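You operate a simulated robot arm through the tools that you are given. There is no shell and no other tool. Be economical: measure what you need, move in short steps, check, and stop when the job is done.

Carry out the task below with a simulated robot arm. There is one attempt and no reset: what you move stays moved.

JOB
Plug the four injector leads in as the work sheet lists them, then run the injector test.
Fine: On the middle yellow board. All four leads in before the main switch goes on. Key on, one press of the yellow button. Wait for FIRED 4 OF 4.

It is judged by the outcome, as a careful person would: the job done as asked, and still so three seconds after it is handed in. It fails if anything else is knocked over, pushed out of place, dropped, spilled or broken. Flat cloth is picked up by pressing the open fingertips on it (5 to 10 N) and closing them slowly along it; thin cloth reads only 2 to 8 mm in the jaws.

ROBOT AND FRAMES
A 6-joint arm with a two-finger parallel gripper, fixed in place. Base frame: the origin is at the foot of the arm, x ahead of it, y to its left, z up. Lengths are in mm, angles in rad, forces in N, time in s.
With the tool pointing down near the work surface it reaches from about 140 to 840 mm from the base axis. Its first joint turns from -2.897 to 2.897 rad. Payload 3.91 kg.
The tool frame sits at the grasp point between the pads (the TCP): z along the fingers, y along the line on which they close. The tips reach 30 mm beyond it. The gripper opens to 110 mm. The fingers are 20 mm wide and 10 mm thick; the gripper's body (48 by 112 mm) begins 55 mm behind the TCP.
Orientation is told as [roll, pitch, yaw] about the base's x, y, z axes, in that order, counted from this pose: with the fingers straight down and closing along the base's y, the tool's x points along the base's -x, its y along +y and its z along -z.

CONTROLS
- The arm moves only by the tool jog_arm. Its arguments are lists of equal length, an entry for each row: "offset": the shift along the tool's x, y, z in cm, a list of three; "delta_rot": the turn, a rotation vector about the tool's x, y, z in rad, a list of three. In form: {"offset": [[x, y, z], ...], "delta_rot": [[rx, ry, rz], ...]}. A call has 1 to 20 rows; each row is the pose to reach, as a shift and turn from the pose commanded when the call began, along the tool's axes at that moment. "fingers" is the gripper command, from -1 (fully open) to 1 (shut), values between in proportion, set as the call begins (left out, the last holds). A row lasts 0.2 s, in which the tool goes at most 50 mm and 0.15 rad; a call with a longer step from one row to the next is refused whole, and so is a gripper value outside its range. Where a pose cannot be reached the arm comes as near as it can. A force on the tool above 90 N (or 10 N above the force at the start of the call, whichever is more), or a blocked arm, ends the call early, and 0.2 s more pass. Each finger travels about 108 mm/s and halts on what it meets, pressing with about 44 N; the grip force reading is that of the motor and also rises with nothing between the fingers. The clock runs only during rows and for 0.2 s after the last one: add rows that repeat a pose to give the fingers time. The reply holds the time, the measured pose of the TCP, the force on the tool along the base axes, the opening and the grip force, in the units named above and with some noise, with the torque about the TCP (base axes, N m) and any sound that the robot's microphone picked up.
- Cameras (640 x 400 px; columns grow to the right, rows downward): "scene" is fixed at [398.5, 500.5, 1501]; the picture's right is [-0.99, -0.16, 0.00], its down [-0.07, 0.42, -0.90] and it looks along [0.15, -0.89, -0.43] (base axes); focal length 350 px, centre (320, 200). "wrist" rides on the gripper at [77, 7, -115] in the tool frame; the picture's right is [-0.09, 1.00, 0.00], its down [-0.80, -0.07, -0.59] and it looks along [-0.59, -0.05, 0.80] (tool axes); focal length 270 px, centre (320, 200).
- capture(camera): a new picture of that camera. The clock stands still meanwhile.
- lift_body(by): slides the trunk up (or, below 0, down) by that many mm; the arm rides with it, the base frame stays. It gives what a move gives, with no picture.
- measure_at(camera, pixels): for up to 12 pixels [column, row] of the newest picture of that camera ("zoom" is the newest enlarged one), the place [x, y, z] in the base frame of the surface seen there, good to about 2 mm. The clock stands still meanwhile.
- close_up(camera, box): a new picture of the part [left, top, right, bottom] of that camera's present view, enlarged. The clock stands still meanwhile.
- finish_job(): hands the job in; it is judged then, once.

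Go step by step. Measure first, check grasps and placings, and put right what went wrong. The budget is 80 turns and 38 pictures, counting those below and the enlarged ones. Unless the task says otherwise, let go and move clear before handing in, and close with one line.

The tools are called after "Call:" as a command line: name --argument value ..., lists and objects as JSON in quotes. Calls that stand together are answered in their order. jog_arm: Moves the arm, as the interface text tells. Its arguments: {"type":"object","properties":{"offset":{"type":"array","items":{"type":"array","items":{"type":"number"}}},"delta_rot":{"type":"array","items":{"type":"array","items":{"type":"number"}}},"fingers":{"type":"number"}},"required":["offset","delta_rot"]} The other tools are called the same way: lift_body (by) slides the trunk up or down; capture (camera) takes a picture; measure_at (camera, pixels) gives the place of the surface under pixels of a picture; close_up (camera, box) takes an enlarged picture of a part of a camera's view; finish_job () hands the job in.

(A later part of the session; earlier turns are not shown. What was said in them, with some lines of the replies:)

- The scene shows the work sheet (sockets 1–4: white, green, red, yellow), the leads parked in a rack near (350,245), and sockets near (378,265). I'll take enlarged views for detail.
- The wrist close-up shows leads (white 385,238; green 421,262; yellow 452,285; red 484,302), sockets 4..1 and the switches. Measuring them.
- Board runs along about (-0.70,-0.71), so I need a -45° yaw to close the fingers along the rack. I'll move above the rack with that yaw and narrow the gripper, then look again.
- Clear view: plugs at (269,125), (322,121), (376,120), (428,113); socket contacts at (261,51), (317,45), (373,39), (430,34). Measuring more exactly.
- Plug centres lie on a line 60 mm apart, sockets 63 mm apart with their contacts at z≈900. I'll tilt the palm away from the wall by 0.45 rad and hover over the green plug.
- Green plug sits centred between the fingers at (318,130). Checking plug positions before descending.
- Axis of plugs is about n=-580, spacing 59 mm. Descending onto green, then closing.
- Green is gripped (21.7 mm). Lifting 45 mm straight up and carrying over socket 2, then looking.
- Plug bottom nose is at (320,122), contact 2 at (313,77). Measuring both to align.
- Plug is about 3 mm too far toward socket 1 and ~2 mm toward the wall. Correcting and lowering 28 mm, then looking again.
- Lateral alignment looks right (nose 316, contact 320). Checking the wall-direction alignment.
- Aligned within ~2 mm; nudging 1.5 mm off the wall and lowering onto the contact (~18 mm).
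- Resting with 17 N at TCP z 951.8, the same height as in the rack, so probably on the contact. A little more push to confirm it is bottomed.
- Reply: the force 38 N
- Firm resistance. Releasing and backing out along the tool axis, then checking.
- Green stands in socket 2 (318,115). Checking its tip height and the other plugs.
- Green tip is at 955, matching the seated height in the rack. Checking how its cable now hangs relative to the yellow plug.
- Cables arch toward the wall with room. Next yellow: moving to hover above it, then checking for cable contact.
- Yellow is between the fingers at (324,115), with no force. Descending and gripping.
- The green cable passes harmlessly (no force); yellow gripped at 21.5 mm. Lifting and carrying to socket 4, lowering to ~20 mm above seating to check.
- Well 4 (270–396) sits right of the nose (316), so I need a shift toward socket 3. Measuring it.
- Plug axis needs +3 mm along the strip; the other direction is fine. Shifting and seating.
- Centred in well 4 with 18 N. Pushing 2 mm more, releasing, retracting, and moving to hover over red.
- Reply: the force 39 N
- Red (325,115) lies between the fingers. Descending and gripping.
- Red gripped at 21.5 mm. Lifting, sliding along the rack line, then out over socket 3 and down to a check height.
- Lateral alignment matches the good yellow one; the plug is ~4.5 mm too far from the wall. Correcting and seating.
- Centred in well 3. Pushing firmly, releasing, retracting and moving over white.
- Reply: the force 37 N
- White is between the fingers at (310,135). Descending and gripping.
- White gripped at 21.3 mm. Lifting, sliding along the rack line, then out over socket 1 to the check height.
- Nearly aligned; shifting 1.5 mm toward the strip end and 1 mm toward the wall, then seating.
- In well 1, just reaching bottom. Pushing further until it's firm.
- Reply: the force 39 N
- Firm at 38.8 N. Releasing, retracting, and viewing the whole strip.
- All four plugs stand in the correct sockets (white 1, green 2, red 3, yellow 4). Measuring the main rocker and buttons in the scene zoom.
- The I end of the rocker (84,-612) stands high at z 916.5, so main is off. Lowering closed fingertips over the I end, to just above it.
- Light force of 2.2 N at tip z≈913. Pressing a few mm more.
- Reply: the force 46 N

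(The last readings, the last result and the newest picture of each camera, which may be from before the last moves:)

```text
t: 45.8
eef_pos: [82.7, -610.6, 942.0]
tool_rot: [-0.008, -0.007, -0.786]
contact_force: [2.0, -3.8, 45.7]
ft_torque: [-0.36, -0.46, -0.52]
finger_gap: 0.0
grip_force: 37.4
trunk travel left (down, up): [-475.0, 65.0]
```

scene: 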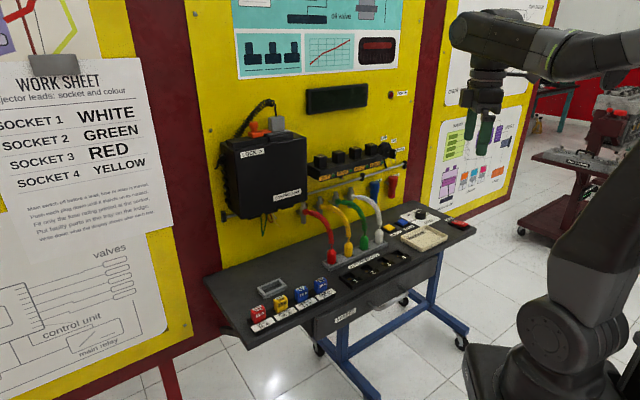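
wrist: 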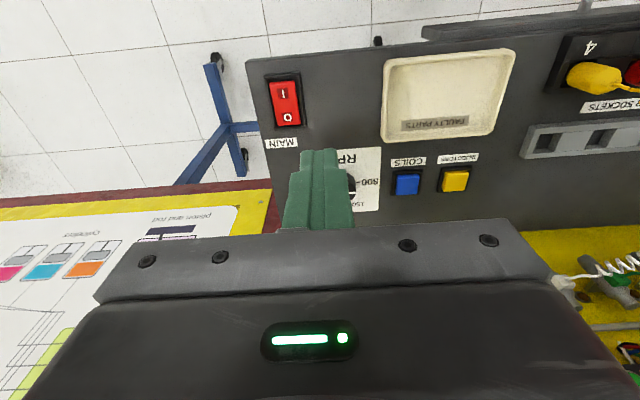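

45 N at bottom: rocker should have tipped. Rising and swinging to a view pose in front of the ignition key, then checking the rocker and display by scene camera.

Call:
jog_arm --offset '[[0, 0, -4.5], [0, 0, -9], [0, 0, -14], [0, 0, -19.8], [-0.5, 2.3, -19.8], [-1.0, 4.5, -19.8], [-1.6, 6.8, -19.8], [-2.1, 9.0, -19.8], [-2.7, 11.3, -19.8], [-3.2, 13.5, -19.8], [-3.7, 15.7, -19.8], [-3.7, 15.7, -19.8]]' --delta_rot '[[0, 0, 0], [0, 0, 0], [0, 0, 0], [0, 0, 0], [0, -0.145, 0], [0, -0.29, 0], [0, -0.435, 0], [0, -0.58, 0], [0, -0.72, 0], [0, -0.86, 0], [0, -1.0, 0], [0, -1.0, 0]]'

Call:
jog_arm --offset '[[0, 0, 0], [0, 0, 0], [0, 0, 0]]' --delta_rot '[[0, 0, 0], [0, 0, 0], [0, 0, 0]]' --fingers -1

Call:
capture --camera "wrist"

Call:
close_up --camera "scene" --box '[290, 70, 490, 240]'

```text
refused: row 4 steps farther than a row can; nothing moved
```

```text
t: 46.6
eef_pos: [84.0, -609.5, 935.4]
tool_rot: [0.001, 0.002, -0.784]
contact_force: [-0.1, 0.6, -0.8]
ft_torque: [0.01, 0.01, -0.02]
finger_gap: 110.0
grip_force: 0.1
trunk travel left (down, up): [-475.0, 65.0]
```

```text
8 pictures are left
```

wrist: 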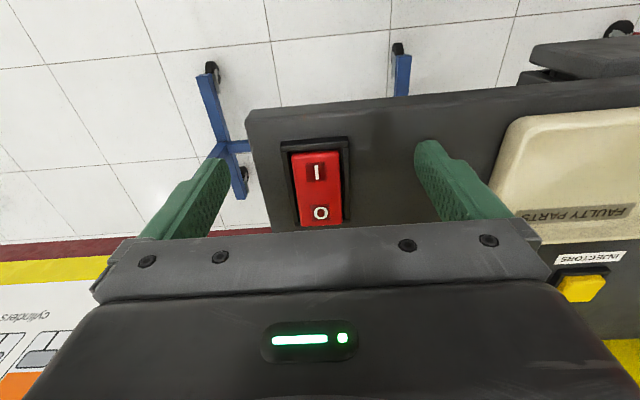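

```text
2.35 times, centred on (390, 155) of scene
```

zoom: 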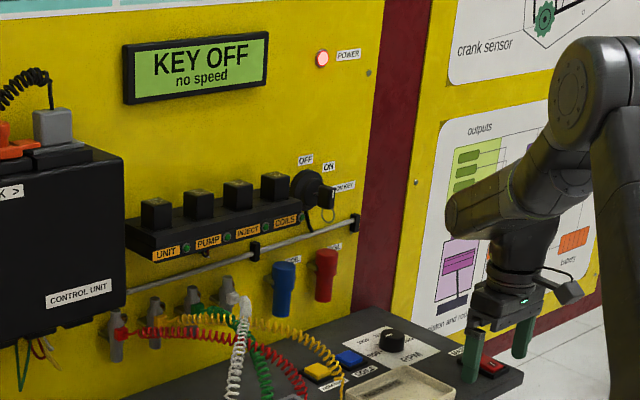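

Main is on: POWER lamp lit and display reads "KEY OFF / no speed". Key has OFF at upper left and ON upper right. Lifting and swinging to view the key (smaller steps).

Call:
jog_arm --offset '[[0, 0, -4.5], [0, 0, -9], [0, 0, -13.5], [0, 0, -18], [-0.2, 0.5, -20.5], [-0.5, 2.3, -20.5], [-1.0, 4.5, -20.5], [-1.6, 6.8, -20.5], [-2.1, 9.0, -20.5], [-2.7, 11.3, -20.5], [-3.2, 13.5, -20.5], [-3.7, 15.7, -20.5], [-3.7, 15.7, -20.5]]' --delta_rot '[[0, 0, 0], [0, 0, 0], [0, 0, 0], [0, 0, 0], [0, 0, 0], [0, -0.145, 0], [0, -0.29, 0], [0, -0.435, 0], [0, -0.58, 0], [0, -0.72, 0], [0, -0.86, 0], [0, -1.0, 0], [0, -1.0, 0]]'

Call:
capture --camera "wrist"

```text
t: 49.4
eef_pos: [219.8, -526.1, 1144.1]
tool_rot: [-0.002, -1.002, -0.783]
contact_force: [0.3, -0.6, 0.1]
ft_torque: [-0.03, 0.0, 0.01]
finger_gap: 110.0
grip_force: 0.1
trunk travel left (down, up): [-475.0, 65.0]
```

```text
6 pictures are left
```

wrist: 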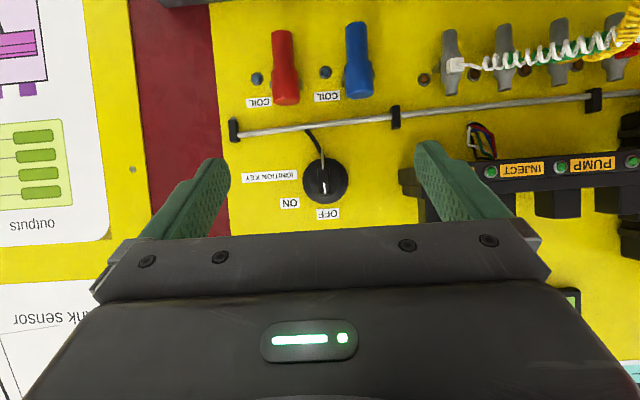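

The key mark points to OFF (328,213); ON is at (289,203), about 50° clockwise. Measuring the key.

Call:
measure_at --camera "wrist" --pixels '[[324, 187], [324, 172], [324, 162], [316, 178], [333, 178], [324, 195], [308, 180], [342, 178], [328, 213], [289, 203], [325, 202], [318, 158]]'

Call:
close_up --camera "wrist" --box '[272, 125, 372, 225]'

```text
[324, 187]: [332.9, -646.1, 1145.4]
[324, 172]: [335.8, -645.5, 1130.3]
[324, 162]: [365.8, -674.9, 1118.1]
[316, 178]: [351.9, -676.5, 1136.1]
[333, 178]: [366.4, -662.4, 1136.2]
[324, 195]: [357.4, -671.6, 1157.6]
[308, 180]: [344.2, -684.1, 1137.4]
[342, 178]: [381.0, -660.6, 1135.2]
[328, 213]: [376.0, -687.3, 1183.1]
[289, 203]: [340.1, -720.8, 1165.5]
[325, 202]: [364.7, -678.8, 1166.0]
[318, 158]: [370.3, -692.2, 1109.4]
```

```text
4.00 times, centred on (322, 175) of wrist
```

zoom: 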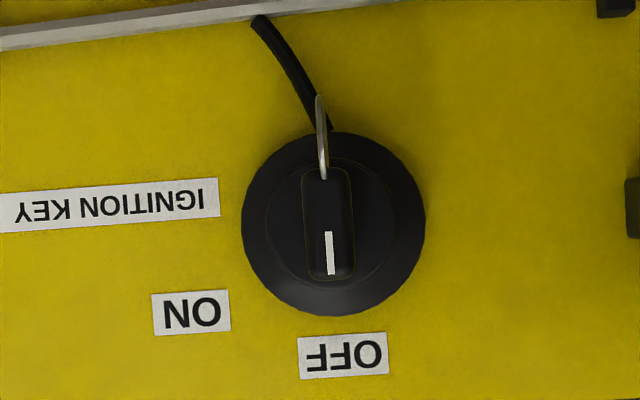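

Key head is a 12 mm wide upright slab, face at n≈-695, centre s≈-211, z≈1139.5, collar at n≈-730. Levelling the tool and approaching to just in front of it with a 40 mm opening.

Call:
jog_arm --offset '[[-1.3, -0.05, 2.3], [-2.7, -0.1, 4.7], [-4.1, -0.15, 7.1], [-5.55, -0.2, 9.5], [-5.55, -0.2, 9.5]]' --delta_rot '[[0, -0.143, 0], [0, -0.286, 0], [0, -0.429, 0], [0, -0.5708, 0], [0, -0.5708, 0]]' --fingers 0.27

Call:
capture --camera "wrist"

```text
t: 50.6
eef_pos: [295.3, -605.4, 1137.6]
tool_rot: [-2.941, -1.57, 2.156]
contact_force: [-0.1, 0.1, -0.4]
ft_torque: [0.04, 0.02, 0.0]
finger_gap: 40.1
grip_force: 0.1
trunk travel left (down, up): [-475.0, 65.0]
```

```text
4 pictures are left
```

wrist: 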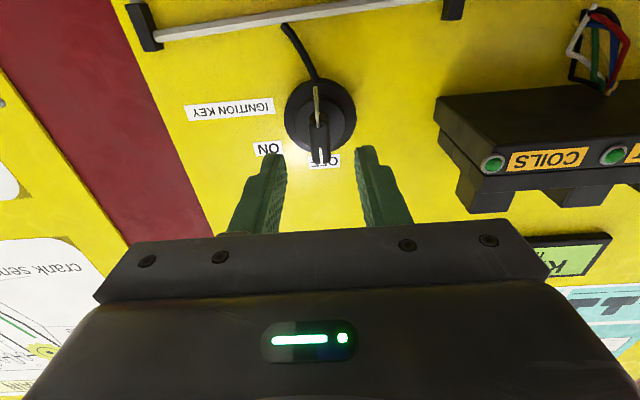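

Key (319,150) lies centred between the fingertips. Verifying its position.

Call:
measure_at --camera "wrist" --pixels '[[320, 152], [319, 138], [312, 128], [319, 120], [280, 160], [357, 155], [300, 128], [340, 126]]'

```text
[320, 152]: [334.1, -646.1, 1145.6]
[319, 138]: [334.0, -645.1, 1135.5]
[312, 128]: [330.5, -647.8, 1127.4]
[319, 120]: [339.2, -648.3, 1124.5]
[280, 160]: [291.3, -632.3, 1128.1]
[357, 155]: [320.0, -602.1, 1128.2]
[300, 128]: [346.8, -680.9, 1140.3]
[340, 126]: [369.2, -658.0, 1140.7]
```

Aligned. Advancing 50 mm and gripping the key.

Call:
jog_arm --offset '[[-0.15, 0, 2.0], [-0.15, -0.03, 3.7], [-0.15, -0.05, 5.0], [-0.15, -0.05, 5.0]]' --delta_rot '[[0, 0, 0], [0, 0, 0], [0, 0, 0], [0, 0, 0]]'

Call:
jog_arm --offset '[[0, 0, 0], [0, 0, 0], [0, 0, 0]]' --delta_rot '[[0, 0, 0], [0, 0, 0], [0, 0, 0]]' --fingers 1

```text
t: 51.6
eef_pos: [330.8, -642.2, 1139.4]
tool_rot: [-1.644, -1.571, 0.858]
contact_force: [0.0, -0.4, -0.1]
ft_torque: [0.03, 0.01, -0.02]
finger_gap: 40.2
grip_force: 0.0
trunk travel left (down, up): [-475.0, 65.0]
```

```text
t: 52.4
eef_pos: [331.9, -643.5, 1139.1]
tool_rot: [-1.293, -1.572, 0.508]
contact_force: [1.9, 1.1, -1.1]
ft_torque: [-0.41, -0.42, -0.09]
finger_gap: 13.8
grip_force: 45.3
trunk travel left (down, up): [-475.0, 65.0]
```

Key gripped (13.8 mm). ON is ~60° clockwise; turning about the tool axis in steps.

Call:
jog_arm --offset '[[0, 0, 0], [0, 0, 0], [0, 0, 0], [0, 0, 0], [0, 0, 0], [0, 0, 0], [0, 0, 0]]' --delta_rot '[[0, 0, 0.12], [0, 0, 0.24], [0, 0, 0.36], [0, 0, 0.48], [0, 0, 0.6], [0, 0, 0.72], [0, 0, 0.8]]'

```text
t: 54.0
eef_pos: [330.7, -640.4, 1139.2]
tool_rot: [1.569, -0.767, -2.353]
contact_force: [5.8, 0.5, -3.5]
ft_torque: [-0.59, -0.57, -0.74]
finger_gap: 13.8
grip_force: 45.3
trunk travel left (down, up): [-475.0, 65.0]
```

Turning smoothly with low torque; continuing the remaining 0.25 rad.

Call:
jog_arm --offset '[[0, 0, 0], [0, 0, 0], [0, 0, 0]]' --delta_rot '[[0, 0, 0.12], [0, 0, 0.25], [0, 0, 0.25]]'

Call:
close_up --camera "scene" --box '[290, 70, 490, 240]'

```text
t: 54.8
eef_pos: [332.2, -641.5, 1140.2]
tool_rot: [1.573, -0.521, -2.353]
contact_force: [7.1, -2.0, -0.4]
ft_torque: [0.03, 0.26, 0.24]
finger_gap: 14.1
grip_force: 44.4
trunk travel left (down, up): [-475.0, 65.0]
```

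```text
2.35 times, centred on (390, 155) of scene
```

zoom: 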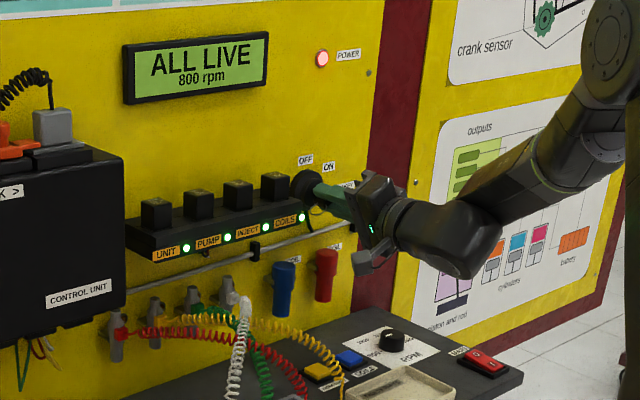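

Display shows ALL LIVE, 800 rpm — key is on. Releasing the key, retracting straight, and untwisting.

Call:
jog_arm --offset '[[0, 0, 0], [0, 0, 0], [0, 0, 0]]' --delta_rot '[[0, 0, 0], [0, 0, 0], [0, 0, 0]]' --fingers 0.27

Call:
jog_arm --offset '[[0, 0, -3], [0, 0, -6.5], [0, 0, -10], [0, 0, -13], [0, 0, -13], [0, 0, -13], [0, 0, -13], [0, 0, -13], [0, 0, -13], [0, 0, -13], [0, 0, -13], [0, 0, -13]]' --delta_rot '[[0, 0, 0], [0, 0, 0], [0, 0, 0], [0, 0, 0], [0, 0, -0.14], [0, 0, -0.28], [0, 0, -0.42], [0, 0, -0.56], [0, 0, -0.7], [0, 0, -0.84], [0, 0, -0.98], [0, 0, -1.05]]'

Call:
jog_arm --offset '[[0, 0, 0], [0, 0, 0], [0, 0, 0], [0, 0, 0], [0, 0, 0], [0, 0, 0], [0, 0, 0], [0, 0, 0], [0, 0, 0]]' --delta_rot '[[0, 0.14, 0], [0, 0.28, 0], [0, 0.42, 0], [0, 0.56, 0], [0, 0.7, 0], [0, 0.84, 0], [0, 0.98, 0], [0, 1.12, 0], [0, 1.12, 0]]' --fingers 1

```text
t: 55.6
eef_pos: [330.2, -641.7, 1139.1]
tool_rot: [1.571, -0.521, -2.356]
contact_force: [0.6, 0.2, -0.2]
ft_torque: [0.02, 0.03, 0.01]
finger_gap: 40.3
grip_force: 0.0
trunk travel left (down, up): [-475.0, 65.0]
```

```text
t: 58.2
eef_pos: [239.3, -548.2, 1139.2]
tool_rot: [-1.587, -1.569, 0.8]
contact_force: [0.3, -0.4, -0.8]
ft_torque: [-0.01, 0.01, -0.01]
finger_gap: 40.5
grip_force: 0.0
trunk travel left (down, up): [-475.0, 65.0]
```

```text
t: 60.2
eef_pos: [239.3, -549.4, 1139.6]
tool_rot: [-0.002, -0.45, -0.785]
contact_force: [-0.1, 0.0, 1.2]
ft_torque: [-0.02, 0.01, -0.02]
finger_gap: 0.1
grip_force: 37.5
trunk travel left (down, up): [-475.0, 65.0]
```

Clear of the key. Moving to 12 mm above the yellow INJECTORS button.

Call:
jog_arm --offset '[[0.37, 1.2, 3.9], [0.75, 2.4, 7.8], [1.12, 3.6, 11.7], [1.5, 4.8, 15.6], [1.87, 5.98, 19.48], [1.87, 5.98, 19.48]]' --delta_rot '[[0, 0, 0], [0, 0, 0], [0, 0, 0], [0, 0, 0], [0, 0, 0], [0, 0, 0]]'

Call:
capture --camera "wrist"

```text
t: 61.6
eef_pos: [328.2, -555.0, 952.1]
tool_rot: [0.001, -0.451, -0.785]
contact_force: [-0.2, 0.4, 0.6]
ft_torque: [0.04, -0.01, -0.01]
finger_gap: 0.1
grip_force: 37.2
trunk travel left (down, up): [-475.0, 65.0]
```

```text
2 pictures are left
```

wrist: 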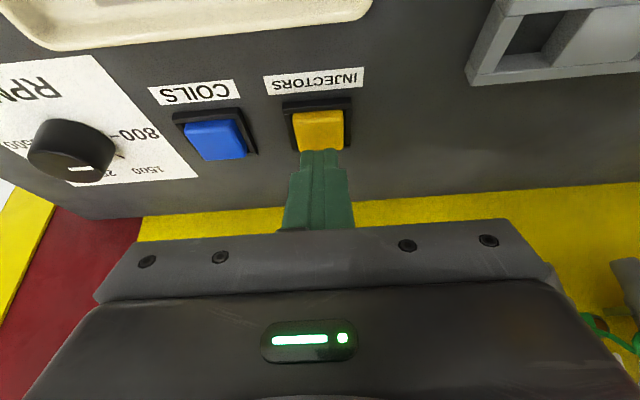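

Fingertip is over the yellow button (320,130). Pressing straight down once.

Call:
jog_arm --offset '[[0.26, 0, 0.54], [0.39, 0, 0.81], [0.48, 0, 0.99], [0.57, 0, 1.17], [0.61, 0, 1.26]]' --delta_rot '[[0, 0, 0], [0, 0, 0], [0, 0, 0], [0, 0, 0], [0, 0, 0]]'

```text
t: 62.8
eef_pos: [328.4, -554.7, 943.0]
tool_rot: [0.0, -0.45, -0.787]
contact_force: [1.1, -0.1, 1.7]
ft_torque: [0.0, -0.03, -0.01]
finger_gap: 0.0
grip_force: 37.7
trunk travel left (down, up): [-475.0, 65.0]
heard: click
```

A click was heard: the button fired. Lifting clear and waiting for the test to run.

Call:
jog_arm --offset '[[-0.87, 0, -1.8], [-1.74, 0, -3.6], [-2.6, 0, -7.5], [-2.6, 0, -11.5], [-2.6, 0, -11.5], [-2.6, 0, -11.5], [-2.6, 0, -11.5], [-2.6, 0, -11.5], [-2.6, 0, -11.5], [-2.6, 0, -11.5], [-2.6, 0, -11.5], [-2.6, 0, -11.5], [-2.6, 0, -11.5], [-2.6, 0, -11.5], [-2.6, 0, -11.5], [-2.6, 0, -11.5], [-2.6, 0, -11.5], [-2.6, 0, -11.5], [-2.6, 0, -11.5], [-2.6, 0, -11.5]]' --delta_rot '[[0, 0, 0], [0, 0, 0], [0, 0, 0], [0, 0, 0], [0, 0, 0], [0, 0, 0], [0, 0, 0], [0, 0, 0], [0, 0, 0], [0, 0, 0], [0, 0, 0], [0, 0, 0], [0, 0, 0], [0, 0, 0], [0, 0, 0], [0, 0, 0], [0, 0, 0], [0, 0, 0], [0, 0, 0], [0, 0, 0]]'

Call:
close_up --camera "scene" --box '[290, 70, 490, 270]'

```text
t: 67.0
eef_pos: [311.1, -535.2, 1059.9]
tool_rot: [-0.002, -0.45, -0.786]
contact_force: [-0.1, -0.6, -0.8]
ft_torque: [-0.03, -0.01, 0.05]
finger_gap: 0.0
grip_force: 37.5
trunk travel left (down, up): [-475.0, 65.0]
```

```text
2.00 times, centred on (390, 170) of scene
```

zoom: 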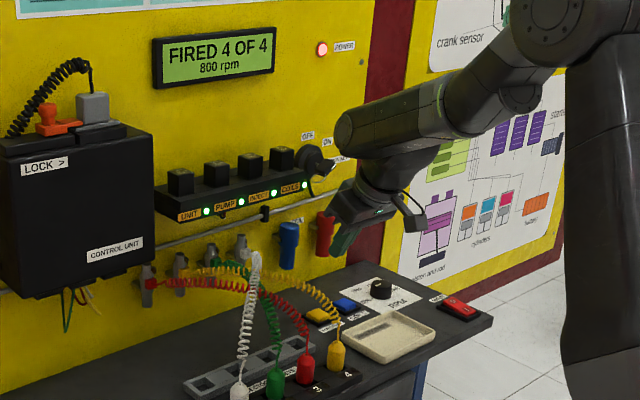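

The display reads FIRED 4 OF 4 at 800 rpm, all leads are in, and the gripper is empty and clear. Handing in.

Call:
finish_job

```text
The job is handed in.
```

The job is done and handed in: white, green, red and yellow are in sockets 1 to 4. Main switch and key are on, and after one press of the yellow button the display reads FIRED 4 OF 4.
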